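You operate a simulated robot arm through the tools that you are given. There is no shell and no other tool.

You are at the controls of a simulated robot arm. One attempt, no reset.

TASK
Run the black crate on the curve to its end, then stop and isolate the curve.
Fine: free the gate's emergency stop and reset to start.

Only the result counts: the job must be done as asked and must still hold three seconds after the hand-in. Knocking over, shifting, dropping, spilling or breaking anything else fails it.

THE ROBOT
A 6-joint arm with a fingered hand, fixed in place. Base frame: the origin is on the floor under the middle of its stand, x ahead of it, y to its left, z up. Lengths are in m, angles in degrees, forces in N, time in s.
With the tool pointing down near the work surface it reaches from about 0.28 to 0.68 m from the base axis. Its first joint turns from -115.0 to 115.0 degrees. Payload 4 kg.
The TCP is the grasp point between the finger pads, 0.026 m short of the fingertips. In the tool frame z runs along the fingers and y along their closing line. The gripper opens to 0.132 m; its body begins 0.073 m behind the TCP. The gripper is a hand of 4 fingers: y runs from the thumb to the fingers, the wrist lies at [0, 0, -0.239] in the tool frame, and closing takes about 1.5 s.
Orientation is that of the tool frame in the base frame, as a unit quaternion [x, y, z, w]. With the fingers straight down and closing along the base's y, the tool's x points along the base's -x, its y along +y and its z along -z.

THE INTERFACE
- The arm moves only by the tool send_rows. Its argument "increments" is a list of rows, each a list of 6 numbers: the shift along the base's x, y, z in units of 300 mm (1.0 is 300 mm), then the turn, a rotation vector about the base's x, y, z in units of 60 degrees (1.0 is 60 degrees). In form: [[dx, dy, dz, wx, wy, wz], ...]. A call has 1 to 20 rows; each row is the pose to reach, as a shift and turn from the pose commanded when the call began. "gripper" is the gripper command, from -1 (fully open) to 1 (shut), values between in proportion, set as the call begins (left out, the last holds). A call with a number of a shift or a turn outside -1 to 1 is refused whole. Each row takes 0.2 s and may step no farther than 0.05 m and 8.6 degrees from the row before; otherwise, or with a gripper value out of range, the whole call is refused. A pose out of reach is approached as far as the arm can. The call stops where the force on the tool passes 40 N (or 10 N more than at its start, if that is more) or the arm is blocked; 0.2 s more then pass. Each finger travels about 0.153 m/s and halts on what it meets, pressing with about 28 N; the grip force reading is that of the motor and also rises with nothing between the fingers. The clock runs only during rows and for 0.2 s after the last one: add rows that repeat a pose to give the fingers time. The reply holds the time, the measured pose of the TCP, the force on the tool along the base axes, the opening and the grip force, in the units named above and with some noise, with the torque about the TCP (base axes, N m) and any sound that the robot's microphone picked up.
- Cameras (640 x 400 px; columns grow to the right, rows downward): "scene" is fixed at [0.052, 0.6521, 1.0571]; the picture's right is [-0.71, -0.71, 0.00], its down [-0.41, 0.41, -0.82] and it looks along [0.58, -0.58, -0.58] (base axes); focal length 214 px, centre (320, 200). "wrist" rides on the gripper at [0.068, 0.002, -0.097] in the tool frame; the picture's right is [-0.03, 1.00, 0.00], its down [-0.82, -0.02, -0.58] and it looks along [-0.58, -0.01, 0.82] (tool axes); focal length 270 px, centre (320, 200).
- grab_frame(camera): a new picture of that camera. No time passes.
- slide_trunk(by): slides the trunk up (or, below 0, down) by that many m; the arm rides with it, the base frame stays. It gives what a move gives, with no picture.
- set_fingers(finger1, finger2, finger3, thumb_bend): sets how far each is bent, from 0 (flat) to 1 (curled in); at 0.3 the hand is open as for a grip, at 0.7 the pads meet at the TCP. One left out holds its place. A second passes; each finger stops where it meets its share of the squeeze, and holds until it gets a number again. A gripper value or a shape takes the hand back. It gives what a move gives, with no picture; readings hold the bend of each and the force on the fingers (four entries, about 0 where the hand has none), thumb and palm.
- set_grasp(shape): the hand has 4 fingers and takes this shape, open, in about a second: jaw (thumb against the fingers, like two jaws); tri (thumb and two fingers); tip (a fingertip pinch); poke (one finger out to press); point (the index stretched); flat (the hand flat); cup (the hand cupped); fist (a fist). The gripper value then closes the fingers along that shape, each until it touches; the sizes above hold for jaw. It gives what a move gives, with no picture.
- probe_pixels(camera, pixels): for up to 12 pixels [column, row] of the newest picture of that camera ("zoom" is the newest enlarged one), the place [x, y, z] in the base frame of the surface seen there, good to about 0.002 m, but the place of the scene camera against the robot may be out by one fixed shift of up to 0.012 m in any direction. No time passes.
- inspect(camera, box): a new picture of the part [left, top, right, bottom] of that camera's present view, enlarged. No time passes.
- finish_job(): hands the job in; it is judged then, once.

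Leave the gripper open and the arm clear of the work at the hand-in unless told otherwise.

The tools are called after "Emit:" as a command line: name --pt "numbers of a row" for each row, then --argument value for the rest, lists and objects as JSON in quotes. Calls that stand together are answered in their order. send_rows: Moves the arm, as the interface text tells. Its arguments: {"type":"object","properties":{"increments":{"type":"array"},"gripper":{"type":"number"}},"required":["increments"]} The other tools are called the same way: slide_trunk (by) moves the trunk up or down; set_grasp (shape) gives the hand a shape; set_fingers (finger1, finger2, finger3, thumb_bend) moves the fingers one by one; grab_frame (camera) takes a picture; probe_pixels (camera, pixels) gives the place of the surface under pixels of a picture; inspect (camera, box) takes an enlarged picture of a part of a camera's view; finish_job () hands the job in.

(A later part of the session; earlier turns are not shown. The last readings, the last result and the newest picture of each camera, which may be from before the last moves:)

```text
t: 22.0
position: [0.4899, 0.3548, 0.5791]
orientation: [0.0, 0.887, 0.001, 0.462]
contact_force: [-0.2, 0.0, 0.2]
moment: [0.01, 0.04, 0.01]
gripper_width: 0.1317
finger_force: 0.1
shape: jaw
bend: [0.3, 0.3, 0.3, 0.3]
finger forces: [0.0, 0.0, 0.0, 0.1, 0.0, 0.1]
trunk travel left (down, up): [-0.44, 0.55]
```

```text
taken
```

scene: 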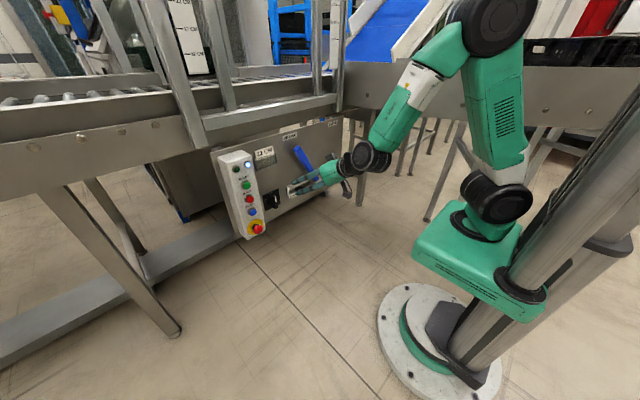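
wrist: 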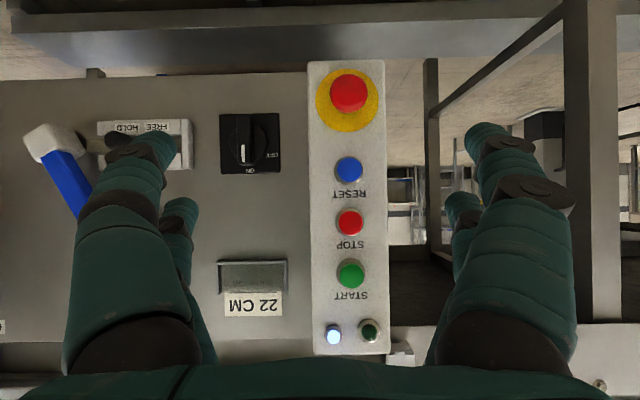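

I have a square view of the box. I'll enlarge the E-stop and lamps, and probe exact positions.

Emit:
inspect --camera "wrist" --box '[300, 60, 396, 140]'

Emit:
probe_pixels --camera "wrist" --pixels '[[349, 92], [334, 92], [364, 92], [349, 77], [349, 107], [322, 110], [349, 170], [349, 222], [351, 273], [333, 333], [369, 330], [349, 250]]'

Emit:
probe_pixels --camera "wrist" --pixels '[[244, 120], [244, 162], [260, 144], [225, 144], [270, 155], [249, 170], [48, 140], [30, 140], [75, 195], [150, 127], [120, 127], [376, 100]]'

Emit:
inspect --camera "wrist" --box '[300, 310, 396, 360]'

```text
5.00 times, centred on (348, 100) of wrist
```

zoom: 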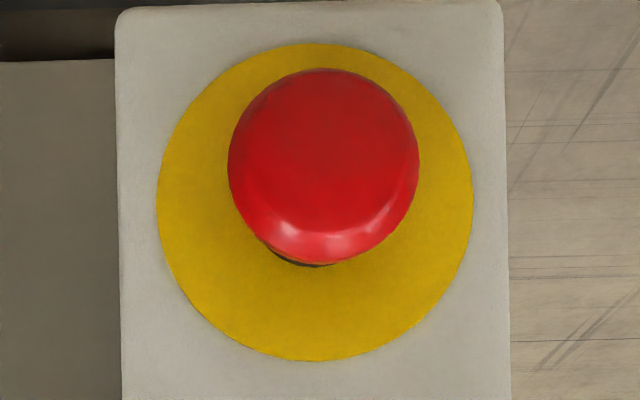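

```text
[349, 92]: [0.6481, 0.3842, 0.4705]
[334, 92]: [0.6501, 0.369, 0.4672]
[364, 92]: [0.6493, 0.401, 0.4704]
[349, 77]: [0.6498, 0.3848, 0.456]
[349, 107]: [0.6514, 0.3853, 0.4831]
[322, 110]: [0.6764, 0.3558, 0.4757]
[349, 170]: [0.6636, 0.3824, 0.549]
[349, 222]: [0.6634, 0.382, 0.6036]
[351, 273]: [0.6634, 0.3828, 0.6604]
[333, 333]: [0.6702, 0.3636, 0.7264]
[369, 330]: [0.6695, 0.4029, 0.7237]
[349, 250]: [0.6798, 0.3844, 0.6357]
```

```text
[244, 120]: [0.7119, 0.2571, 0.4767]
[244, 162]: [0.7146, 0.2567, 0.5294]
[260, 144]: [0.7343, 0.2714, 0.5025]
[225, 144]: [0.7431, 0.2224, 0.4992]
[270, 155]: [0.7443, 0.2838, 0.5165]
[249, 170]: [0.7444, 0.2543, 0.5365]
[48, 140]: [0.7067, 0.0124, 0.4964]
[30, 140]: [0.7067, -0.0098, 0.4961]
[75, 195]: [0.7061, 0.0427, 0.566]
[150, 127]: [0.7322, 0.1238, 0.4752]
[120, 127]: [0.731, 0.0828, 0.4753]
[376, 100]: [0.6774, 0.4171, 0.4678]
```

```text
6.67 times, centred on (348, 335) of wrist
```

zoom: 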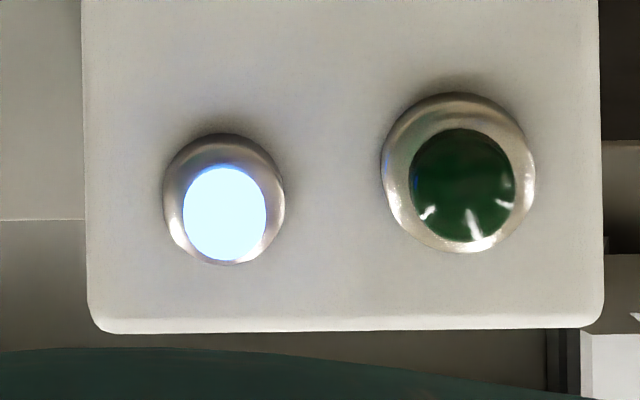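

Box face is at x≈0.68; E-stop cap centre ≈(0.648, 0.385, 0.470), Ø≈39 mm; RESET (0.664,0.382,0.549), STOP (0.663,0.382,0.604), START (0.663,0.383,0.660). White lamp lit, green lamp dark. Before freeing the E-stop I'll deal with the bolt and the lever while the line is dead. I set the poke shape and look at the finger.

Emit:
set_grasp --shape "poke"

Emit:
grab_frame --camera "wrist"

Emit:
inspect --camera "scene" --box '[210, 120, 410, 245]'

```text
t: 22.9
position: [0.4898, 0.3536, 0.5806]
orientation: [-0.001, 0.887, 0.001, 0.461]
contact_force: [0.0, -0.5, -0.5]
moment: [-0.03, 0.01, 0.02]
gripper_width: 0.0
finger_force: 0.1
shape: poke
bend: [1.0, 1.0, 1.0, 0.34]
finger forces: [0.1, 0.0, 0.0, 0.0, 0.0, 0.0]
trunk travel left (down, up): [-0.44, 0.55]
```

```text
taken
```

wrist: 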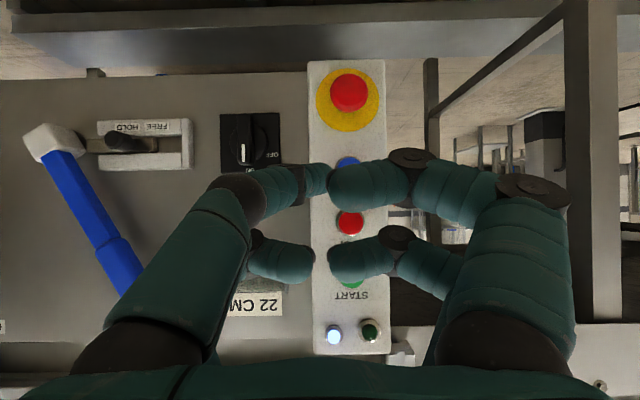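

```text
3.20 times, centred on (310, 182) of scene
```

zoom: 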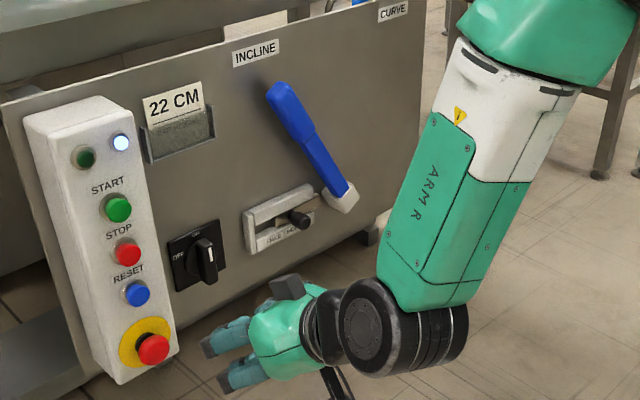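

In the poke shape the fingers appear curled inward with tips near the picture's middle. I'd like to compare with the "point" shape before choosing.

Emit:
set_grasp --shape "point"

Emit:
grab_frame --camera "wrist"

Emit:
inspect --camera "scene" --box '[260, 190, 360, 250]'

```text
t: 23.8
position: [0.4892, 0.355, 0.5797]
orientation: [-0.001, 0.887, 0.001, 0.461]
contact_force: [0.0, -0.2, 0.3]
moment: [0.01, -0.04, 0.0]
gripper_width: 0.0001
finger_force: 0.0
shape: point
bend: [0.24, 0.99, 1.0, 0.39]
finger forces: [0.0, 0.0, 0.1, 0.0, 0.1, 0.0]
trunk travel left (down, up): [-0.44, 0.55]
```

```text
taken
```

wrist: 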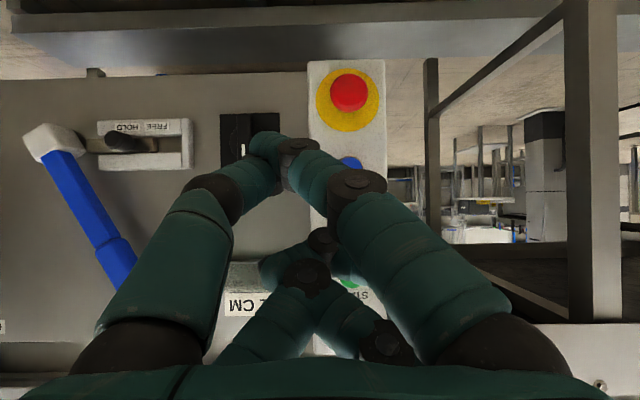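

```text
6.40 times, centred on (310, 220) of scene
```

zoom: 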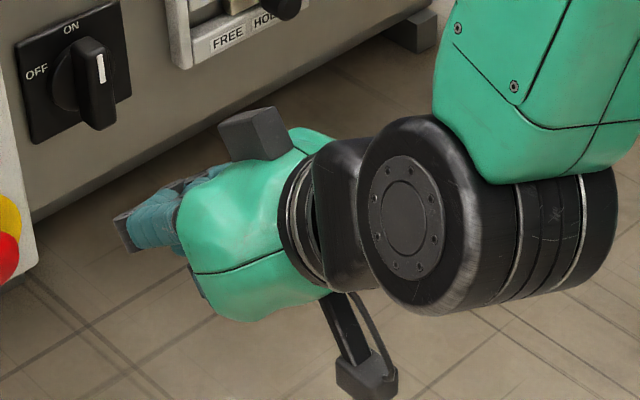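

I'll try the fingertip pinch, closed, as a narrow pusher, and look.

Emit:
set_grasp --shape "tip"

Emit:
grab_frame --camera "wrist"

Emit:
send_rows --pt "0 0 0 0 0 0" --pt "0 0 0 0 0 0" --pt "0 0 0 0 0 0" --pt "0 0 0 0 0 0" --pt "0 0 0 0 0 0" --pt "0 0 0 0 0 0" --gripper 1

Emit:
grab_frame --camera "wrist"

```text
t: 24.7
position: [0.4895, 0.3549, 0.5808]
orientation: [0.0, 0.887, 0.001, 0.462]
contact_force: [-0.1, 0.9, 0.7]
moment: [0.0, 0.01, -0.01]
gripper_width: 0.132
finger_force: 0.1
shape: tip
bend: [0.3, 0.3, 0.3, 0.3]
finger forces: [0.1, 0.1, 0.0, 0.1, 0.0, 0.0]
trunk travel left (down, up): [-0.44, 0.55]
```

```text
taken
```

wrist: 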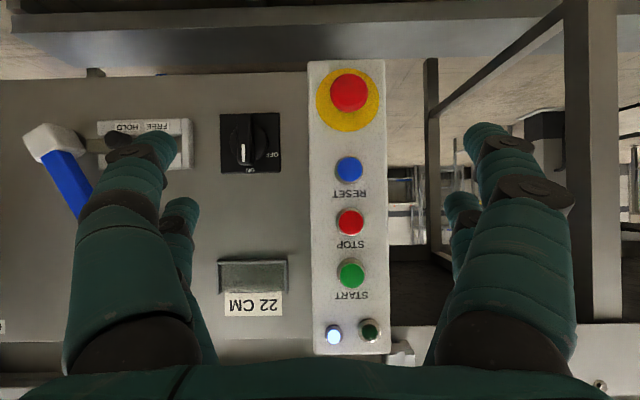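

```text
t: 26.1
position: [0.4898, 0.3543, 0.5785]
orientation: [-0.002, 0.887, 0.002, 0.462]
contact_force: [1.1, 0.4, -0.5]
moment: [0.0, 0.01, -0.02]
gripper_width: 0.0002
finger_force: 27.9
shape: tip
bend: [0.62, 0.63, 0.63, 0.7]
finger forces: [0.0, 0.0, 0.0, 0.0, 0.1, 0.0]
trunk travel left (down, up): [-0.44, 0.55]
```

```text
taken
```

wrist: 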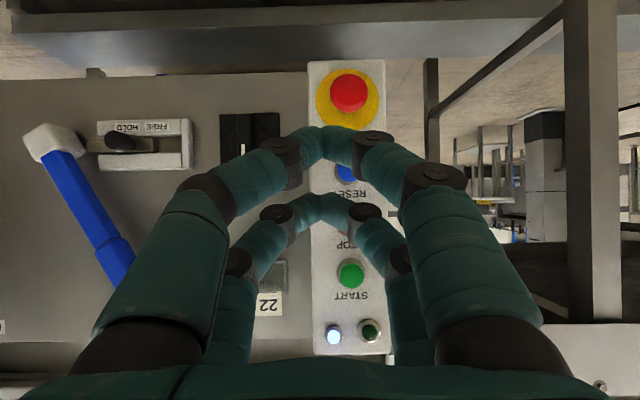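

The hand has two opposed pairs of digits; closed, they form two tips (near pair at (320,140), far pair at (322,203)). I'll probe those tips to know the geometry in the tool frame.

Emit:
probe_pixels --camera "wrist" --pixels '[[318, 130], [318, 155], [285, 148], [372, 137], [322, 195], [322, 215], [278, 213], [365, 210], [318, 140], [340, 140], [300, 140], [340, 203]]'

Emit:
inspect --camera "wrist" --box '[220, 100, 420, 225]'

Emit:
inspect --camera "scene" --box '[240, 180, 368, 260]'

```text
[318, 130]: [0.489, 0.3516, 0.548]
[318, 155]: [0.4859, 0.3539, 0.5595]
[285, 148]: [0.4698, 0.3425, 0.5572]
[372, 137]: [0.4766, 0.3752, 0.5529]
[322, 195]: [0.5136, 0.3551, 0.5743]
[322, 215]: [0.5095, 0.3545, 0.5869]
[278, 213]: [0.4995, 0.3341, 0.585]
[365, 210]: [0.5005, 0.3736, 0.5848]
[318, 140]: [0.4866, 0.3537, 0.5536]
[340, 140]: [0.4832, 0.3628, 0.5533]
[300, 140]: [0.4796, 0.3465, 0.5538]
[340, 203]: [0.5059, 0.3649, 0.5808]
```

```text
3.20 times, centred on (320, 162) of wrist
```

zoom: 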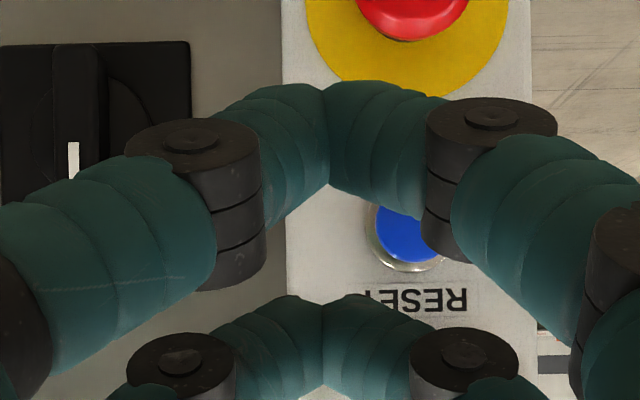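

```text
5.00 times, centred on (304, 220) of scene
```

zoom: 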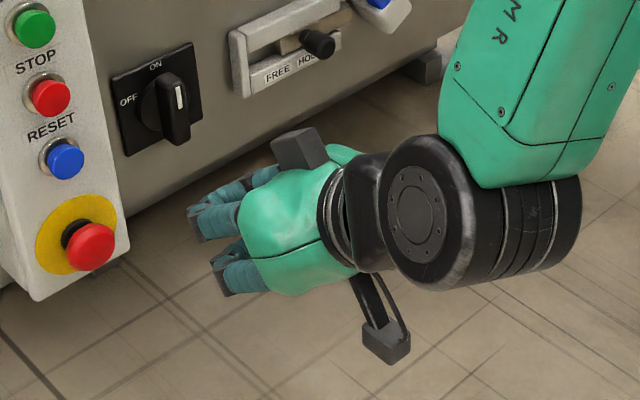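

Closed tips lie at tool x ≈ ±0.02 and about 22–26 mm past the TCP. A single extended digit would be better for buttons, so I'll learn which digit is which: open finger1 only.

Emit:
set_fingers --finger1 0.65 --finger2 1.0 --finger3 1.0 --thumb_bend 0.0

Emit:
grab_frame --camera "wrist"

```text
t: 27.1
position: [0.4898, 0.3546, 0.5796]
orientation: [0.0, 0.887, 0.0, 0.461]
contact_force: [0.0, 0.6, 0.0]
moment: [0.02, 0.01, -0.02]
gripper_width: 0.1
finger_force: 0.0
shape: fingers
bend: [0.65, 0.74, 0.74, 0.0]
finger forces: [0.1, 0.0, 0.0, 0.0, 0.0, 0.0]
trunk travel left (down, up): [-0.44, 0.55]
```

```text
taken
```

wrist: 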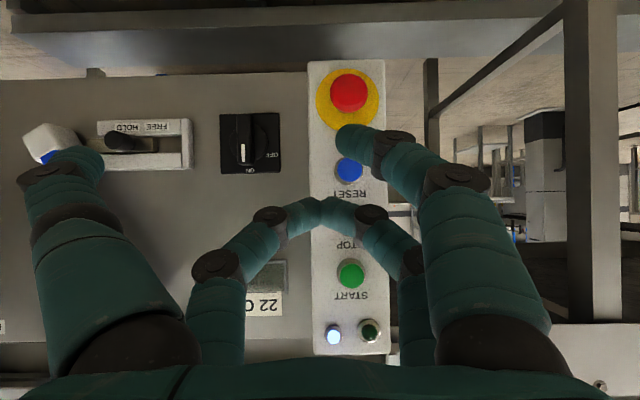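

So finger1 and thumb form the near pair (tool +x side), finger2/finger3 the far pair. I'll use the point shape to curl the far pair, then close finger1 and thumb together as one pushing tip.

Emit:
set_grasp --shape "point"

Emit:
set_fingers --finger1 0.66 --thumb_bend 0.7

Emit:
grab_frame --camera "wrist"

Emit:
inspect --camera "wrist" --box '[200, 90, 440, 350]'

```text
t: 28.0
position: [0.489, 0.3551, 0.5793]
orientation: [0.0, 0.888, 0.001, 0.461]
contact_force: [0.1, -1.2, 0.2]
moment: [0.06, -0.03, 0.04]
gripper_width: 0.0
finger_force: 0.1
shape: point
bend: [0.01, 1.0, 1.0, 0.38]
finger forces: [0.0, 0.0, 0.0, 0.1, 0.0, 0.0]
trunk travel left (down, up): [-0.44, 0.55]
```

```text
t: 29.0
position: [0.4894, 0.3545, 0.5797]
orientation: [0.0, 0.887, 0.0, 0.461]
contact_force: [0.0, -0.2, 0.3]
moment: [0.04, 0.03, -0.01]
gripper_width: 0.0079
finger_force: 0.2
shape: fingers
bend: [0.66, 1.0, 1.0, 0.7]
finger forces: [0.1, 0.1, 0.0, 0.0, 0.0, 0.0]
trunk travel left (down, up): [-0.44, 0.55]
```

```text
taken
```

wrist: 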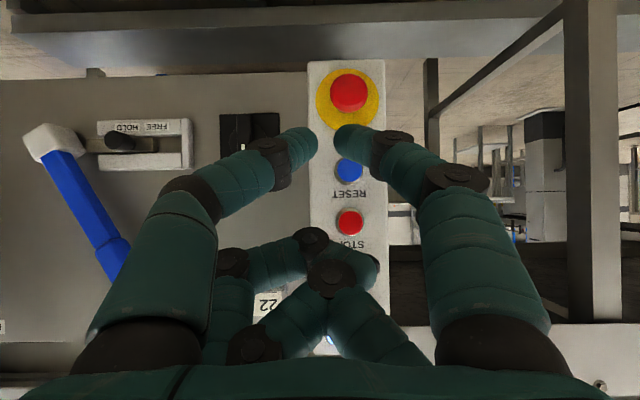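

```text
1.54 times, centred on (320, 220) of wrist
```

zoom: 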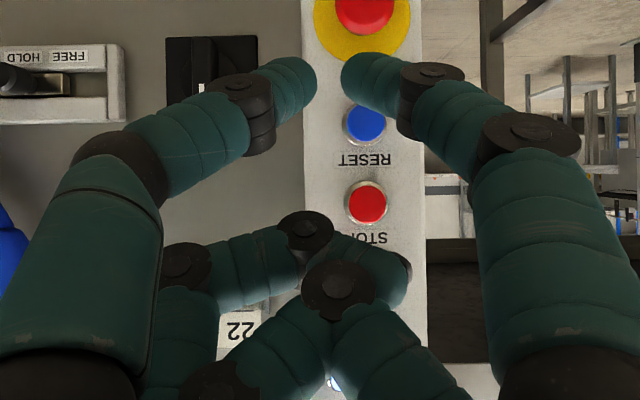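

The far pair is curled out of the way. I'll close the near pair fully and probe tip and curled knuckle positions.

Emit:
set_fingers --finger1 0.75 --thumb_bend 0.75

Emit:
grab_frame --camera "wrist"

Emit:
probe_pixels --camera "wrist" --pixels '[[320, 130], [310, 130], [330, 130], [320, 145], [310, 238], [330, 275], [375, 265], [260, 262], [310, 228], [280, 150], [372, 140], [320, 155]]'

```text
t: 30.0
position: [0.4893, 0.3542, 0.5795]
orientation: [0.0, 0.887, 0.001, 0.462]
contact_force: [0.1, 0.1, -0.3]
moment: [0.0, -0.02, 0.0]
gripper_width: 0.0
finger_force: 0.1
shape: fingers
bend: [0.72, 1.0, 1.0, 0.74]
finger forces: [0.1, 0.1, 0.0, 0.0, 0.0, 0.1]
trunk travel left (down, up): [-0.44, 0.55]
```

```text
taken
```

wrist: 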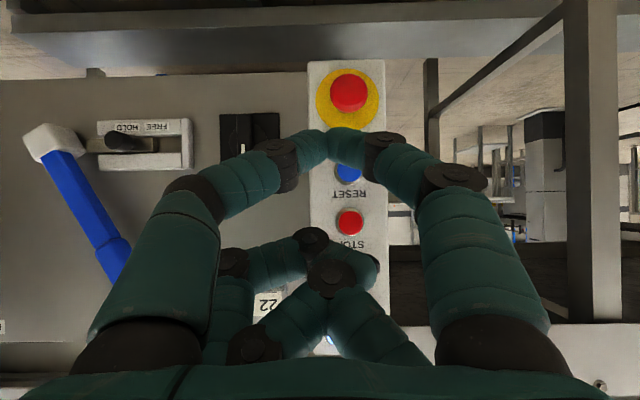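

```text
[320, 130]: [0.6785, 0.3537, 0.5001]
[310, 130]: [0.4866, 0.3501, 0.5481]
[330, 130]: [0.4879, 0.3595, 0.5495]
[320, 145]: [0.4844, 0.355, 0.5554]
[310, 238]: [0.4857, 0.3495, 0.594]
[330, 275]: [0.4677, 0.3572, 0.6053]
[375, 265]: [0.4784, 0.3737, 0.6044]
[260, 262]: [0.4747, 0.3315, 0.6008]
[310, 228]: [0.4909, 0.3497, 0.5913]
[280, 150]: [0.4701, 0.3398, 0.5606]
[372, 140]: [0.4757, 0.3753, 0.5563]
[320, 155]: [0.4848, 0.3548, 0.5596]
```

Tips end ~24 mm past the TCP at tool x≈+0.02; curled knuckles are ~25 mm behind the tip. Now the bolt: I'll zoom on its knob near (120,140) and probe.

Emit:
inspect --camera "wrist" --box '[10, 100, 210, 225]'

Emit:
probe_pixels --camera "wrist" --pixels '[[110, 138], [118, 140], [116, 132], [116, 148], [135, 143], [145, 145], [93, 145], [190, 145], [140, 120], [140, 165], [160, 145], [155, 152]]'

```text
3.20 times, centred on (110, 162) of wrist
```

zoom: 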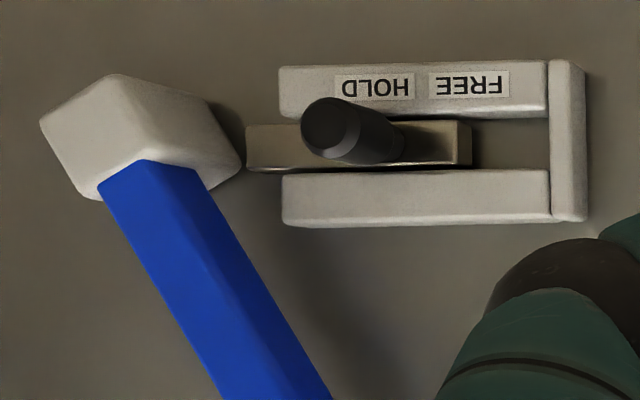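

```text
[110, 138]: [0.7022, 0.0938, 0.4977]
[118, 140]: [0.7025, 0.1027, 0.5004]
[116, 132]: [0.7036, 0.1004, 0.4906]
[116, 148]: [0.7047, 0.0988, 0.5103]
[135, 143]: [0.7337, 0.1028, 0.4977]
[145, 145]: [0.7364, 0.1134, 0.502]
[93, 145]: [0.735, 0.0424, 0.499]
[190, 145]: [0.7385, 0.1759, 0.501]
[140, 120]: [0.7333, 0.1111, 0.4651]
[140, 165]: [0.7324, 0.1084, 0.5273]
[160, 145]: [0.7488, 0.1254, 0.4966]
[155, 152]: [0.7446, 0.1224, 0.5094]
```

The knob's cap is at (0.702, 0.099, 0.4995), radius ≈11 mm, and must go ≈38 mm toward +y to FREE. I open the near pair a bit to straddle it and move to a staging pose in front, with the tool turned level.

Emit:
set_fingers --finger1 0.52 --thumb_bend 0.52

Emit:
send_rows --pt "0.06 -0.141 -0.035 0 -0.0972 0" --pt "0.12 -0.282 -0.07 0 -0.1944 0" --pt "0.18 -0.423 -0.1 0 -0.2917 0" --pt "0.24 -0.564 -0.135 0 -0.3889 0" --pt "0.3 -0.705 -0.165 0 -0.4861 0" --pt "0.36 -0.848 -0.2 0 -0.5833 0"

Emit:
grab_frame --camera "wrist"

Emit:
inspect --camera "scene" --box '[220, 120, 400, 240]'

```text
t: 31.0
position: [0.4892, 0.3555, 0.5802]
orientation: [-0.001, 0.887, 0.001, 0.462]
contact_force: [-0.3, 0.3, -0.2]
moment: [-0.01, 0.03, 0.0]
gripper_width: 0.0586
finger_force: 0.1
shape: fingers
bend: [0.52, 1.0, 1.0, 0.52]
finger forces: [0.0, 0.0, 0.1, 0.0, 0.0, 0.1]
trunk travel left (down, up): [-0.44, 0.55]
```

```text
t: 32.4
position: [0.5955, 0.106, 0.5202]
orientation: [-0.001, 0.707, 0.001, 0.708]
contact_force: [0.2, 0.1, 0.8]
moment: [0.0, 0.0, -0.01]
gripper_width: 0.0588
finger_force: 0.1
shape: fingers
bend: [0.52, 1.0, 1.0, 0.52]
finger forces: [0.0, 0.0, 0.0, 0.1, 0.0, 0.0]
trunk travel left (down, up): [-0.44, 0.55]
```

```text
taken
```

wrist: 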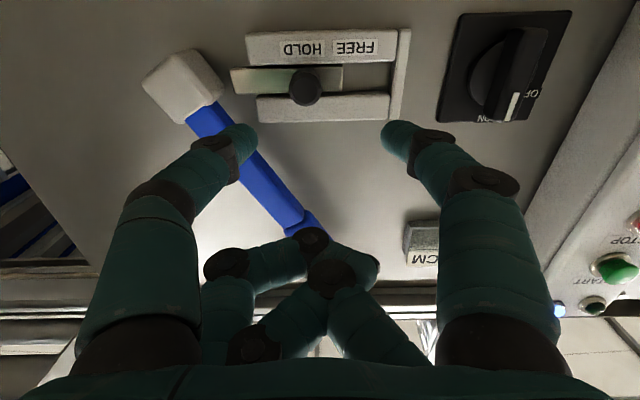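

```text
3.33 times, centred on (310, 180) of scene
```

zoom: 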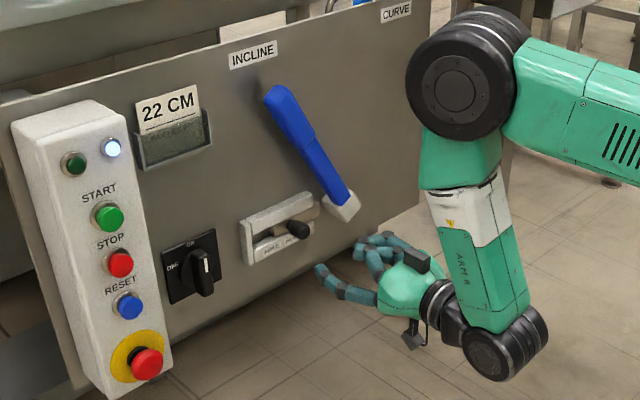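

The hand is level in front of the bolt; the knob shows at (305,87) between the two open tips. I'll probe both tips and the knob for the offset.

Emit:
probe_pixels --camera "wrist" --pixels '[[245, 132], [250, 140], [390, 128], [385, 140], [305, 85], [300, 95], [318, 85], [290, 85], [310, 235], [230, 150], [415, 145], [240, 78]]'

```text
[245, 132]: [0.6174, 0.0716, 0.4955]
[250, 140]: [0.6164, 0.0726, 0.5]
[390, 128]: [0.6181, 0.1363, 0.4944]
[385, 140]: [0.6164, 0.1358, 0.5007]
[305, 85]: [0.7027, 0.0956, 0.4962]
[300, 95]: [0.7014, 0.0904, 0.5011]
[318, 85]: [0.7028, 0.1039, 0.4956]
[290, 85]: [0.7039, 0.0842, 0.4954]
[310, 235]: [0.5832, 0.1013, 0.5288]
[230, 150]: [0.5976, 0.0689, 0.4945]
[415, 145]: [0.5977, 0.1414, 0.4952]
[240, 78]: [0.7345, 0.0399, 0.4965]
```

Tips at y≈0.070 and 0.138, z≈0.50; knob centre y≈0.097, z≈0.50. I advance 0.10 m so the tips straddle the knob (tips at x≈0.72, guides' face is at 0.731).

Emit:
send_rows --pt "0.12 -0.01 0 0 0 0" --pt "0.23 -0.015 0 0 0 0" --pt "0.325 -0.0167 0 0 0 0"

Emit:
grab_frame --camera "wrist"

```text
t: 33.2
position: [0.693, 0.1085, 0.5217]
orientation: [0.003, 0.707, -0.003, 0.707]
contact_force: [0.0, -0.3, 0.1]
moment: [-0.03, -0.03, -0.04]
gripper_width: 0.0587
finger_force: 0.0
shape: fingers
bend: [0.52, 1.0, 1.0, 0.52]
finger forces: [0.1, 0.1, 0.0, 0.0, 0.0, 0.0]
out of reach, approached as far as the arm can: row 3
trunk travel left (down, up): [-0.44, 0.55]
```

```text
taken
```

wrist: 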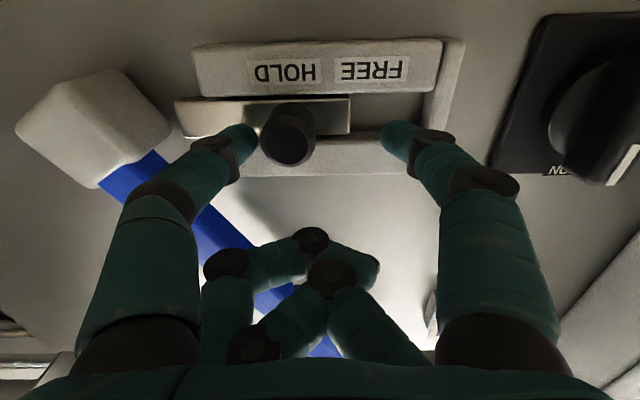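

The thumb tip is just beside the knob's −y side, but the arm reports its reach limit here. I back out, lower the trunk 0.15 m and raise the arm by the same to gain reach.

Emit:
send_rows --pt "-0.15 0 0 0 0 0" --pt "-0.3 0 0 0 0 0" --pt "-0.4 0 0 0 0 0"

Emit:
slide_trunk --by -0.16

Emit:
send_rows --pt "0 0 0.14 0 0 0" --pt "0 0 0.28 0 0 0" --pt "0 0 0.42 0 0 0" --pt "0 0 0.533 0 0 0"

Emit:
grab_frame --camera "scene"

Emit:
grab_frame --camera "wrist"

```text
t: 34.0
position: [0.5709, 0.1092, 0.5239]
orientation: [-0.001, 0.707, 0.001, 0.707]
contact_force: [1.3, 0.3, -0.3]
moment: [0.02, 0.0, 0.0]
gripper_width: 0.0585
finger_force: 0.0
shape: fingers
bend: [0.52, 1.0, 1.0, 0.52]
finger forces: [0.0, 0.0, 0.0, 0.0, 0.1, 0.0]
trunk travel left (down, up): [-0.44, 0.55]
```

```text
t: 35.9
position: [0.5699, 0.1097, 0.3632]
orientation: [-0.001, 0.707, 0.002, 0.707]
contact_force: [0.5, -0.7, -0.1]
moment: [-0.02, 0.01, -0.02]
gripper_width: 0.0589
finger_force: 0.1
shape: fingers
bend: [0.52, 1.0, 1.0, 0.52]
finger forces: [0.0, 0.1, 0.0, 0.0, 0.1, 0.1]
trunk travel left (down, up): [-0.28, 0.71]
```

```text
t: 36.9
position: [0.5693, 0.1115, 0.5239]
orientation: [-0.001, 0.707, 0.001, 0.707]
contact_force: [0.3, 0.2, -0.1]
moment: [0.04, -0.02, 0.01]
gripper_width: 0.0589
finger_force: 0.0
shape: fingers
bend: [0.52, 1.0, 1.0, 0.52]
finger forces: [0.0, 0.1, 0.0, 0.0, 0.0, 0.0]
trunk travel left (down, up): [-0.28, 0.71]
```

```text
taken
```

scene: 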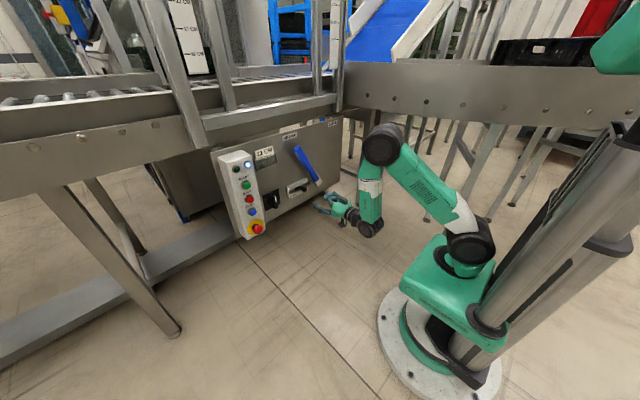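

```text
taken
```

wrist: 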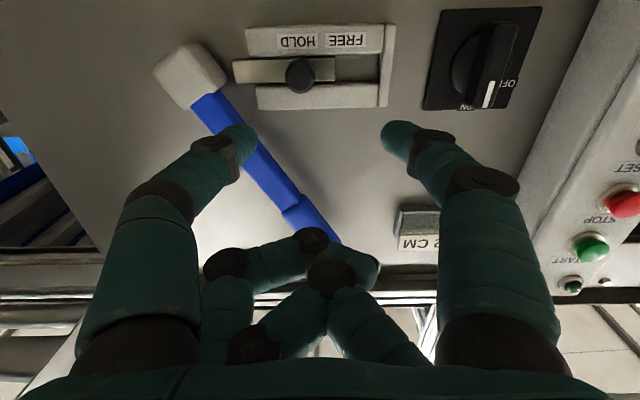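

Now I approach the knob again: +0.128 m in x, −0.010 in y, −0.004 in z.

Emit:
send_rows --pt "0.14 -0.035 -0.012 0 0 0" --pt "0.28 -0.035 -0.012 0 0 0" --pt "0.39 -0.035 -0.012 0 0 0" --pt "0.427 -0.035 -0.012 0 0 0"

Emit:
grab_frame --camera "wrist"

```text
t: 37.9
position: [0.6974, 0.1072, 0.5186]
orientation: [0.003, 0.707, -0.003, 0.707]
contact_force: [0.5, -0.4, 0.2]
moment: [-0.02, 0.02, 0.0]
gripper_width: 0.059
finger_force: 0.0
shape: fingers
bend: [0.52, 1.0, 1.0, 0.52]
finger forces: [0.0, 0.1, 0.0, 0.1, 0.1, 0.0]
out of reach, approached as far as the arm can: row 3, 4
trunk travel left (down, up): [-0.28, 0.71]
```

```text
taken
```

wrist: 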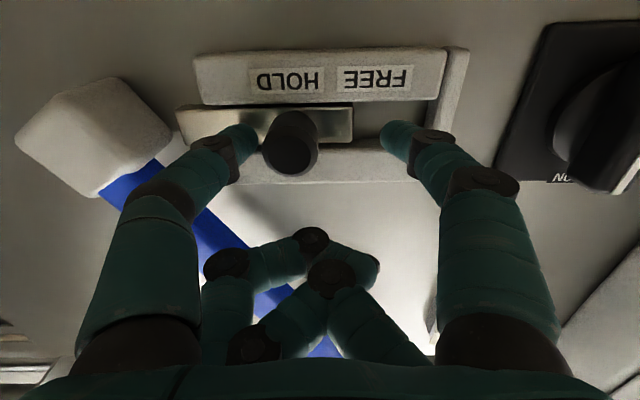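

The tips straddle the knob (knob at (290,140), thumb tip just to its −y side). Now I push gently toward +y in small steps.

Emit:
send_rows --pt "0 0.03 0 0 0 0" --pt "0 0.06 0 0 0 0" --pt "0 0.09 0 0 0 0" --pt "0 0.12 0 0 0 0" --pt "0 0.15 0 0 0 0"

Emit:
grab_frame --camera "wrist"

```text
t: 39.1
position: [0.6983, 0.1532, 0.5196]
orientation: [0.0, 0.707, 0.0, 0.707]
contact_force: [-0.6, -1.7, -0.6]
moment: [-0.05, 0.05, -0.11]
gripper_width: 0.0623
finger_force: 1.4
shape: fingers
bend: [0.52, 1.0, 1.0, 0.51]
finger forces: [0.0, 0.0, 0.0, 0.0, 2.6, 0.0]
trunk travel left (down, up): [-0.28, 0.71]
```

```text
taken
```

wrist: 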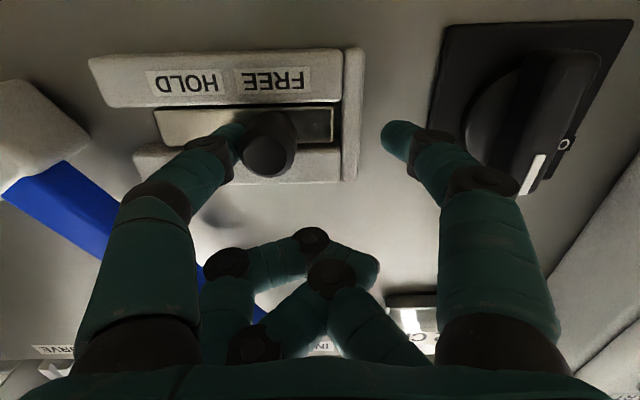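

The bolt slid with the knob, nearly at the end stop. I push up to 12 mm more until it stops.

Emit:
send_rows --pt "0 0.013 0 0 0 0" --pt "0 0.026 0 0 0 0" --pt "0 0.04 0 0 0 0"

Emit:
grab_frame --camera "wrist"

```text
t: 39.9
position: [0.697, 0.1633, 0.5189]
orientation: [0.0, 0.707, 0.0, 0.707]
contact_force: [2.8, -9.8, 1.4]
moment: [-0.23, -0.06, -0.09]
gripper_width: 0.0721
finger_force: 4.7
shape: fingers
bend: [0.52, 1.0, 1.0, 0.47]
finger forces: [0.0, 0.1, 0.0, 0.0, 10.0, 0.0]
trunk travel left (down, up): [-0.28, 0.71]
```

```text
taken
```

wrist: 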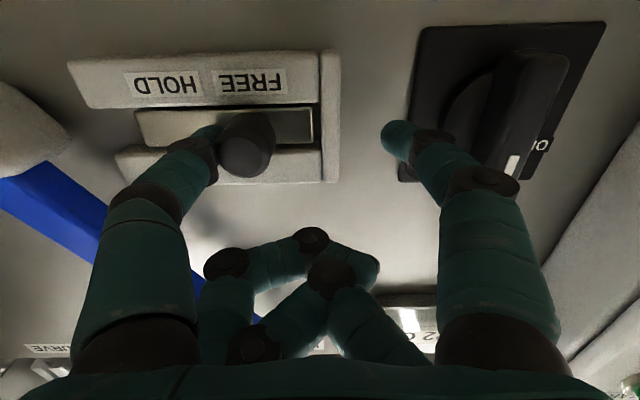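

The force rose to 10 N with the bolt at the end stop: it is at FREE. I back off 10 mm in −y (to unload) and withdraw in −x.

Emit:
send_rows --pt "0 -0.035 0 0 0 0" --pt "-0.15 -0.035 0 0 0 0" --pt "-0.3 -0.035 0 0 0 0" --pt "-0.4 -0.035 0 0 0 0"

Emit:
grab_frame --camera "wrist"

```text
t: 40.9
position: [0.5742, 0.1584, 0.5217]
orientation: [0.0, 0.707, 0.001, 0.707]
contact_force: [-0.4, -0.6, -0.3]
moment: [-0.02, 0.0, -0.04]
gripper_width: 0.059
finger_force: 0.0
shape: fingers
bend: [0.52, 1.0, 1.0, 0.52]
finger forces: [0.0, 0.0, 0.0, 0.0, 0.0, 0.0]
trunk travel left (down, up): [-0.28, 0.71]
```

```text
taken
```

wrist: 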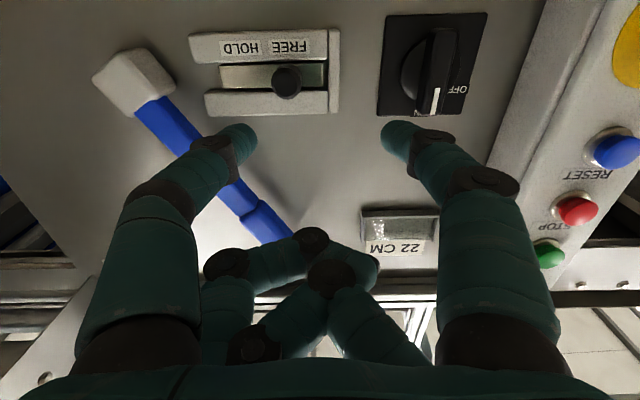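

The bolt is clearly at FREE and no longer sticks out toward the lever hub. Next the lever: I close finger1/thumb into one tip and move to a staging pose at z=0.68 on the +y side of the handle, yawed −25°.

Emit:
set_fingers --finger1 0.75 --thumb_bend 0.75

Emit:
send_rows --pt "0.0 0.02 0.105 0 0 -0.0833" --pt "0.0 0.04 0.21 0 0 -0.1667" --pt "0.02 0.06 0.315 0 0 -0.25" --pt "0.04 0.08 0.42 0 0 -0.3333" --pt "0.06 0.09 0.527 0 0 -0.4167"

Emit:
grab_frame --camera "wrist"

Emit:
grab_frame --camera "scene"

```text
t: 41.9
position: [0.5757, 0.1577, 0.5201]
orientation: [-0.001, 0.707, 0.001, 0.707]
contact_force: [0.0, 0.5, -0.3]
moment: [-0.02, -0.02, 0.03]
gripper_width: 0.0
finger_force: 0.0
shape: fingers
bend: [0.73, 1.0, 1.0, 0.73]
finger forces: [0.1, 0.0, 0.0, 0.1, 0.0, 0.1]
trunk travel left (down, up): [-0.28, 0.71]
```

```text
t: 43.1
position: [0.5928, 0.1802, 0.6765]
orientation: [0.153, 0.691, -0.152, 0.69]
contact_force: [0.3, 0.2, 0.0]
moment: [-0.01, -0.02, -0.02]
gripper_width: 0.0
finger_force: 0.0
shape: fingers
bend: [0.73, 1.0, 1.0, 0.73]
finger forces: [0.0, 0.0, 0.0, 0.0, 0.0, 0.1]
trunk travel left (down, up): [-0.28, 0.71]
```

```text
taken
```

wrist: 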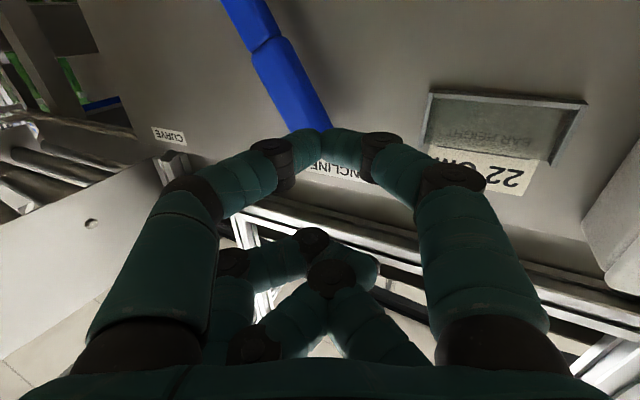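

```text
taken
```

scene: 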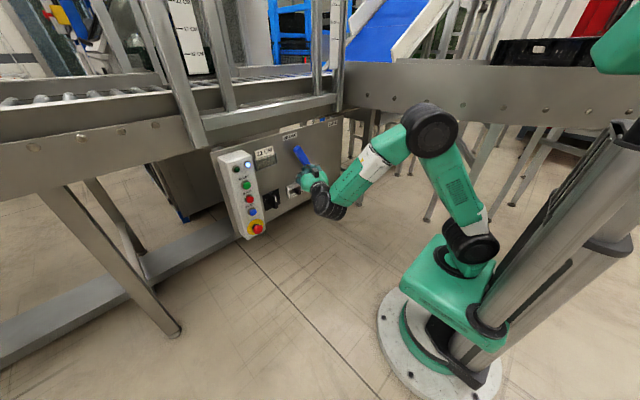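

The hand is staged. The elbow at (432,130) is near the curve plate in this view, so I check its position, the lever's, and the plate's before moving.

Emit:
probe_pixels --camera "scene" --pixels '[[432, 130], [450, 115], [415, 115], [435, 108], [420, 90], [470, 100], [390, 150], [470, 240], [440, 90]]'

Emit:
probe_pixels --camera "wrist" --pixels '[[297, 105], [275, 60], [290, 60], [310, 120], [250, 20], [320, 135], [300, 80], [500, 110]]'

Emit:
inspect --camera "wrist" --box '[200, 0, 400, 125]'

```text
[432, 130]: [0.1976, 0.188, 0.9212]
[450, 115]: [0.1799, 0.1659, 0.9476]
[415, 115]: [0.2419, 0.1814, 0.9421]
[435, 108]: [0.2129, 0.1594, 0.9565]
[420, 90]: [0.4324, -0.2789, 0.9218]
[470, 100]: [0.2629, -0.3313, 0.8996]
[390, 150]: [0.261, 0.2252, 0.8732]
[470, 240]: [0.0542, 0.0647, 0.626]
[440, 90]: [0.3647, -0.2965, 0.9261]
```

```text
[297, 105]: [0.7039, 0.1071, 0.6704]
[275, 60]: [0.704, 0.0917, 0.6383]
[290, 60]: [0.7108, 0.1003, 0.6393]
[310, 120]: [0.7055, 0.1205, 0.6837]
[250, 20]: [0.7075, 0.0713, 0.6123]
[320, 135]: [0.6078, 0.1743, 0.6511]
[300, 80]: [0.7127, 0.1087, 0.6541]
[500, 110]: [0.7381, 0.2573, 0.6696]
```

```text
3.20 times, centred on (300, 62) of wrist
```

zoom: 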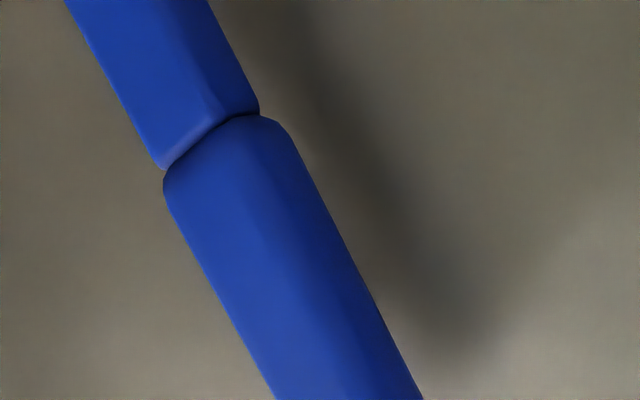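

The handle's +y face at z≈0.655 is at y≈0.11 and the elbow is well clear. I advance to x≈0.708 beside the handle (tip then at y≈0.155–0.18).

Emit:
send_rows --pt "0.13 0 0 0 0 0" --pt "0.26 0 0 0 0 0" --pt "0.36 0 0 0 0 0" --pt "0.383 0 0 0 0 0"

Emit:
grab_frame --camera "wrist"

```text
t: 44.1
position: [0.7089, 0.1827, 0.6777]
orientation: [0.153, 0.69, -0.153, 0.69]
contact_force: [-0.4, -0.2, -0.1]
moment: [0.02, -0.03, -0.02]
gripper_width: 0.0
finger_force: 0.1
shape: fingers
bend: [0.73, 1.0, 1.0, 0.73]
finger forces: [0.1, 0.0, 0.0, 0.0, 0.0, 0.0]
trunk travel left (down, up): [-0.28, 0.71]
```

```text
taken
```

wrist: 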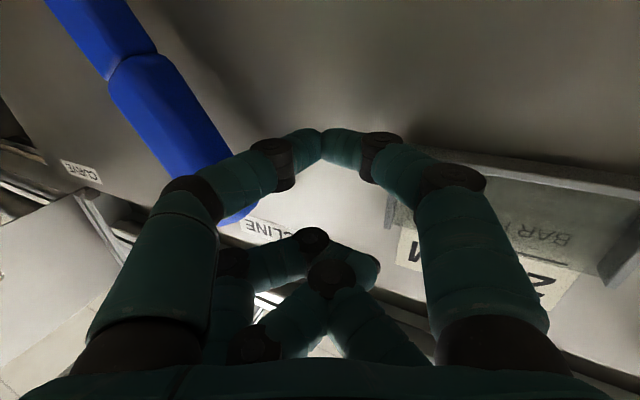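

Tip is beside the handle. I push toward −y, 0.12 m first, in 0.02 m steps, watching the force.

Emit:
send_rows --pt "0 -0.067 0 0 0 0" --pt "0 -0.133 0 0 0 0" --pt "0 -0.2 0 0 0 0" --pt "0 -0.267 0 0 0 0" --pt "0 -0.333 0 0 0 0" --pt "0 -0.4 0 0 0 0"

Emit:
grab_frame --camera "wrist"

Emit:
inspect --camera "scene" --box '[220, 100, 380, 240]'

```text
t: 45.5
position: [0.7092, 0.0624, 0.6778]
orientation: [0.153, 0.691, -0.153, 0.69]
contact_force: [-0.4, 0.0, 0.9]
moment: [0.04, 0.01, -0.03]
gripper_width: 0.0001
finger_force: 0.0
shape: fingers
bend: [0.73, 1.0, 1.0, 0.73]
finger forces: [0.0, 0.0, 0.0, 0.0, 0.0, 0.0]
trunk travel left (down, up): [-0.28, 0.71]
```

```text
taken
```

wrist: 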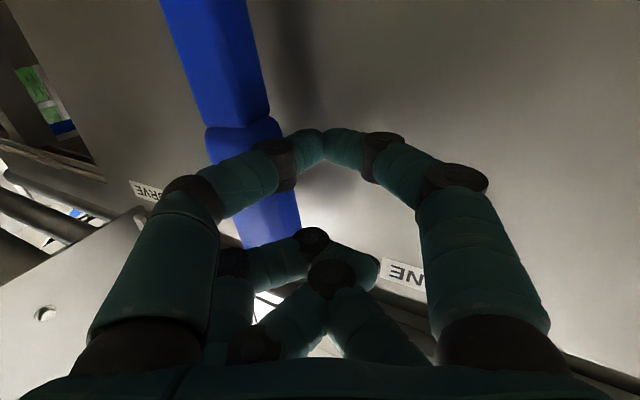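

```text
2.86 times, centred on (300, 170) of scene
```

zoom: 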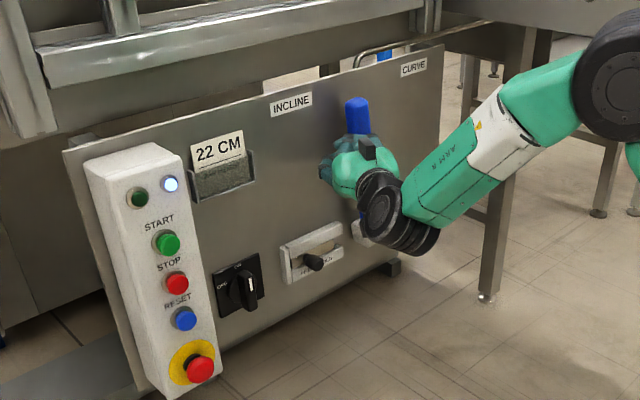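

The lever follows easily and is now near vertical. I continue 0.09 m toward −y (CURVE).

Emit:
send_rows --pt "0 -0.06 0 0 0 0" --pt "0 -0.12 0 0 0 0" --pt "0 -0.18 0 0 0 0" --pt "0 -0.24 0 0 0 0" --pt "0 -0.3 0 0 0 0"

Emit:
grab_frame --camera "wrist"

Emit:
inspect --camera "scene" --box '[220, 100, 380, 240]'

```text
t: 46.7
position: [0.7103, -0.0284, 0.6792]
orientation: [0.152, 0.691, -0.151, 0.69]
contact_force: [0.5, -0.2, 0.0]
moment: [0.01, -0.03, -0.03]
gripper_width: 0.0
finger_force: 0.0
shape: fingers
bend: [0.73, 1.0, 1.0, 0.73]
finger forces: [0.0, 0.0, 0.0, 0.0, 0.0, 0.1]
trunk travel left (down, up): [-0.28, 0.71]
```

```text
taken
```

wrist: 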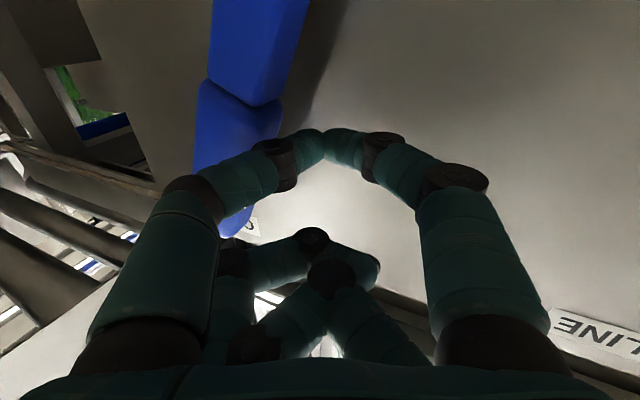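

```text
2.86 times, centred on (300, 170) of scene
```

zoom: 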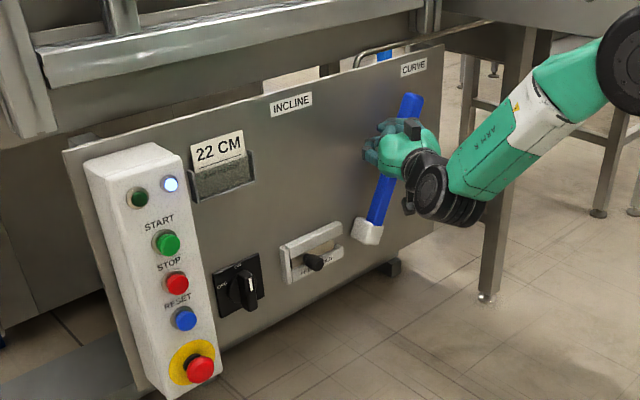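

The lever now leans toward CURVE. I push further in 8 mm steps to its stop.

Emit:
send_rows --pt "0 -0.027 0 0 0 0" --pt "0 -0.053 0 0 0 0" --pt "0 -0.08 0 0 0 0" --pt "0 -0.107 0 0 0 0"

Emit:
inspect --camera "scene" --box '[220, 100, 380, 240]'

```text
t: 47.7
position: [0.7105, -0.0583, 0.6806]
orientation: [0.15, 0.69, -0.151, 0.692]
contact_force: [-15.5, 24.0, 6.4]
moment: [0.47, 0.33, -0.38]
gripper_width: 0.0
finger_force: 14.1
shape: fingers
bend: [0.73, 1.0, 1.0, 0.78]
finger forces: [0.0, 0.0, 0.0, 0.1, 27.9, 0.0]
trunk travel left (down, up): [-0.28, 0.71]
```

```text
2.86 times, centred on (300, 170) of scene
```

zoom: 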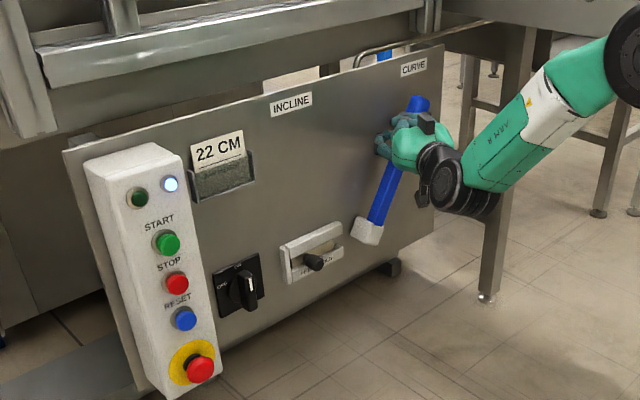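

The force rose to 24 N: the lever is at its CURVE stop. I back off +y by 30 mm, then withdraw in −x.

Emit:
send_rows --pt "0 0.07 0 0 0 0" --pt "0 0.14 0 0 0 0" --pt "-0.15 0.14 0 0 0 0" --pt "-0.3 0.2 0 0 0 0" --pt "-0.42 0.3 0 0 0 0"

Emit:
grab_frame --camera "wrist"

Emit:
inspect --camera "scene" --box '[220, 100, 380, 240]'

```text
t: 48.9
position: [0.5831, 0.0294, 0.6768]
orientation: [0.154, 0.69, -0.154, 0.69]
contact_force: [0.4, 0.3, 0.0]
moment: [-0.01, -0.03, -0.03]
gripper_width: 0.0002
finger_force: 0.0
shape: fingers
bend: [0.73, 1.0, 1.0, 0.74]
finger forces: [0.0, 0.0, 0.0, 0.0, 0.0, 0.0]
trunk travel left (down, up): [-0.28, 0.71]
```

```text
taken
```

wrist: 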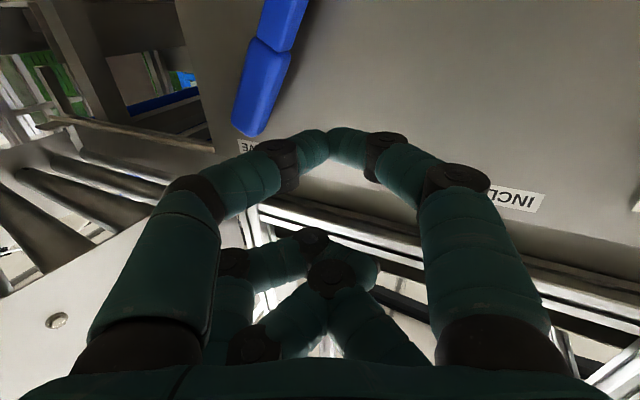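

```text
2.86 times, centred on (300, 170) of scene
```

zoom: 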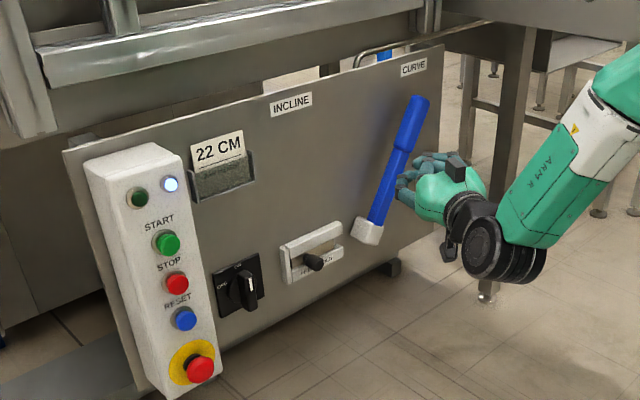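

The lever stays at CURVE. The bolt was at HOLD originally, and it secures the lever, so I'll slide it back to HOLD. I open the pair and stage in front of the knob (yaw −15°).

Emit:
set_fingers --finger1 0.52 --thumb_bend 0.52

Emit:
send_rows --pt "-0.01 0.077 -0.1 0 0 0.0333" --pt "-0.01 0.154 -0.2 0 0 0.0667" --pt "-0.01 0.231 -0.3 0 0 0.1" --pt "-0.01 0.308 -0.4 0 0 0.1333" --pt "-0.01 0.385 -0.5 0 0 0.1667"

Emit:
grab_frame --camera "wrist"

```text
t: 49.9
position: [0.5845, 0.0299, 0.6759]
orientation: [0.152, 0.69, -0.152, 0.691]
contact_force: [-0.1, -0.2, -0.1]
moment: [-0.02, -0.02, 0.0]
gripper_width: 0.0587
finger_force: 0.0
shape: fingers
bend: [0.52, 1.0, 1.0, 0.52]
finger forces: [0.0, 0.0, 0.0, 0.0, 0.1, 0.1]
trunk travel left (down, up): [-0.28, 0.71]
```

```text
t: 51.1
position: [0.5822, 0.1465, 0.5266]
orientation: [0.092, 0.701, -0.091, 0.701]
contact_force: [-1.2, 0.4, 0.6]
moment: [-0.03, -0.03, 0.0]
gripper_width: 0.0586
finger_force: 0.0
shape: fingers
bend: [0.52, 1.0, 1.0, 0.52]
finger forces: [0.1, 0.0, 0.0, 0.0, 0.1, 0.0]
trunk travel left (down, up): [-0.28, 0.71]
```

```text
taken
```

wrist: 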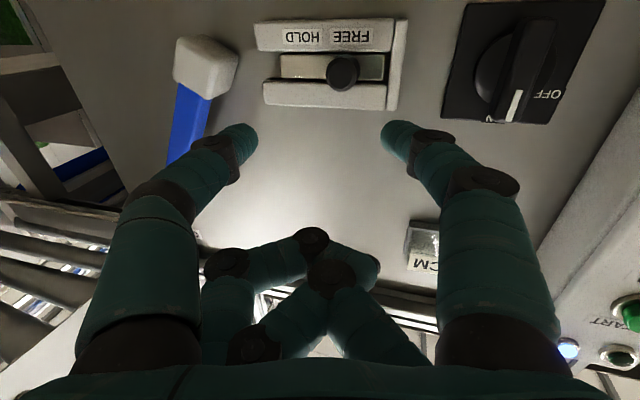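

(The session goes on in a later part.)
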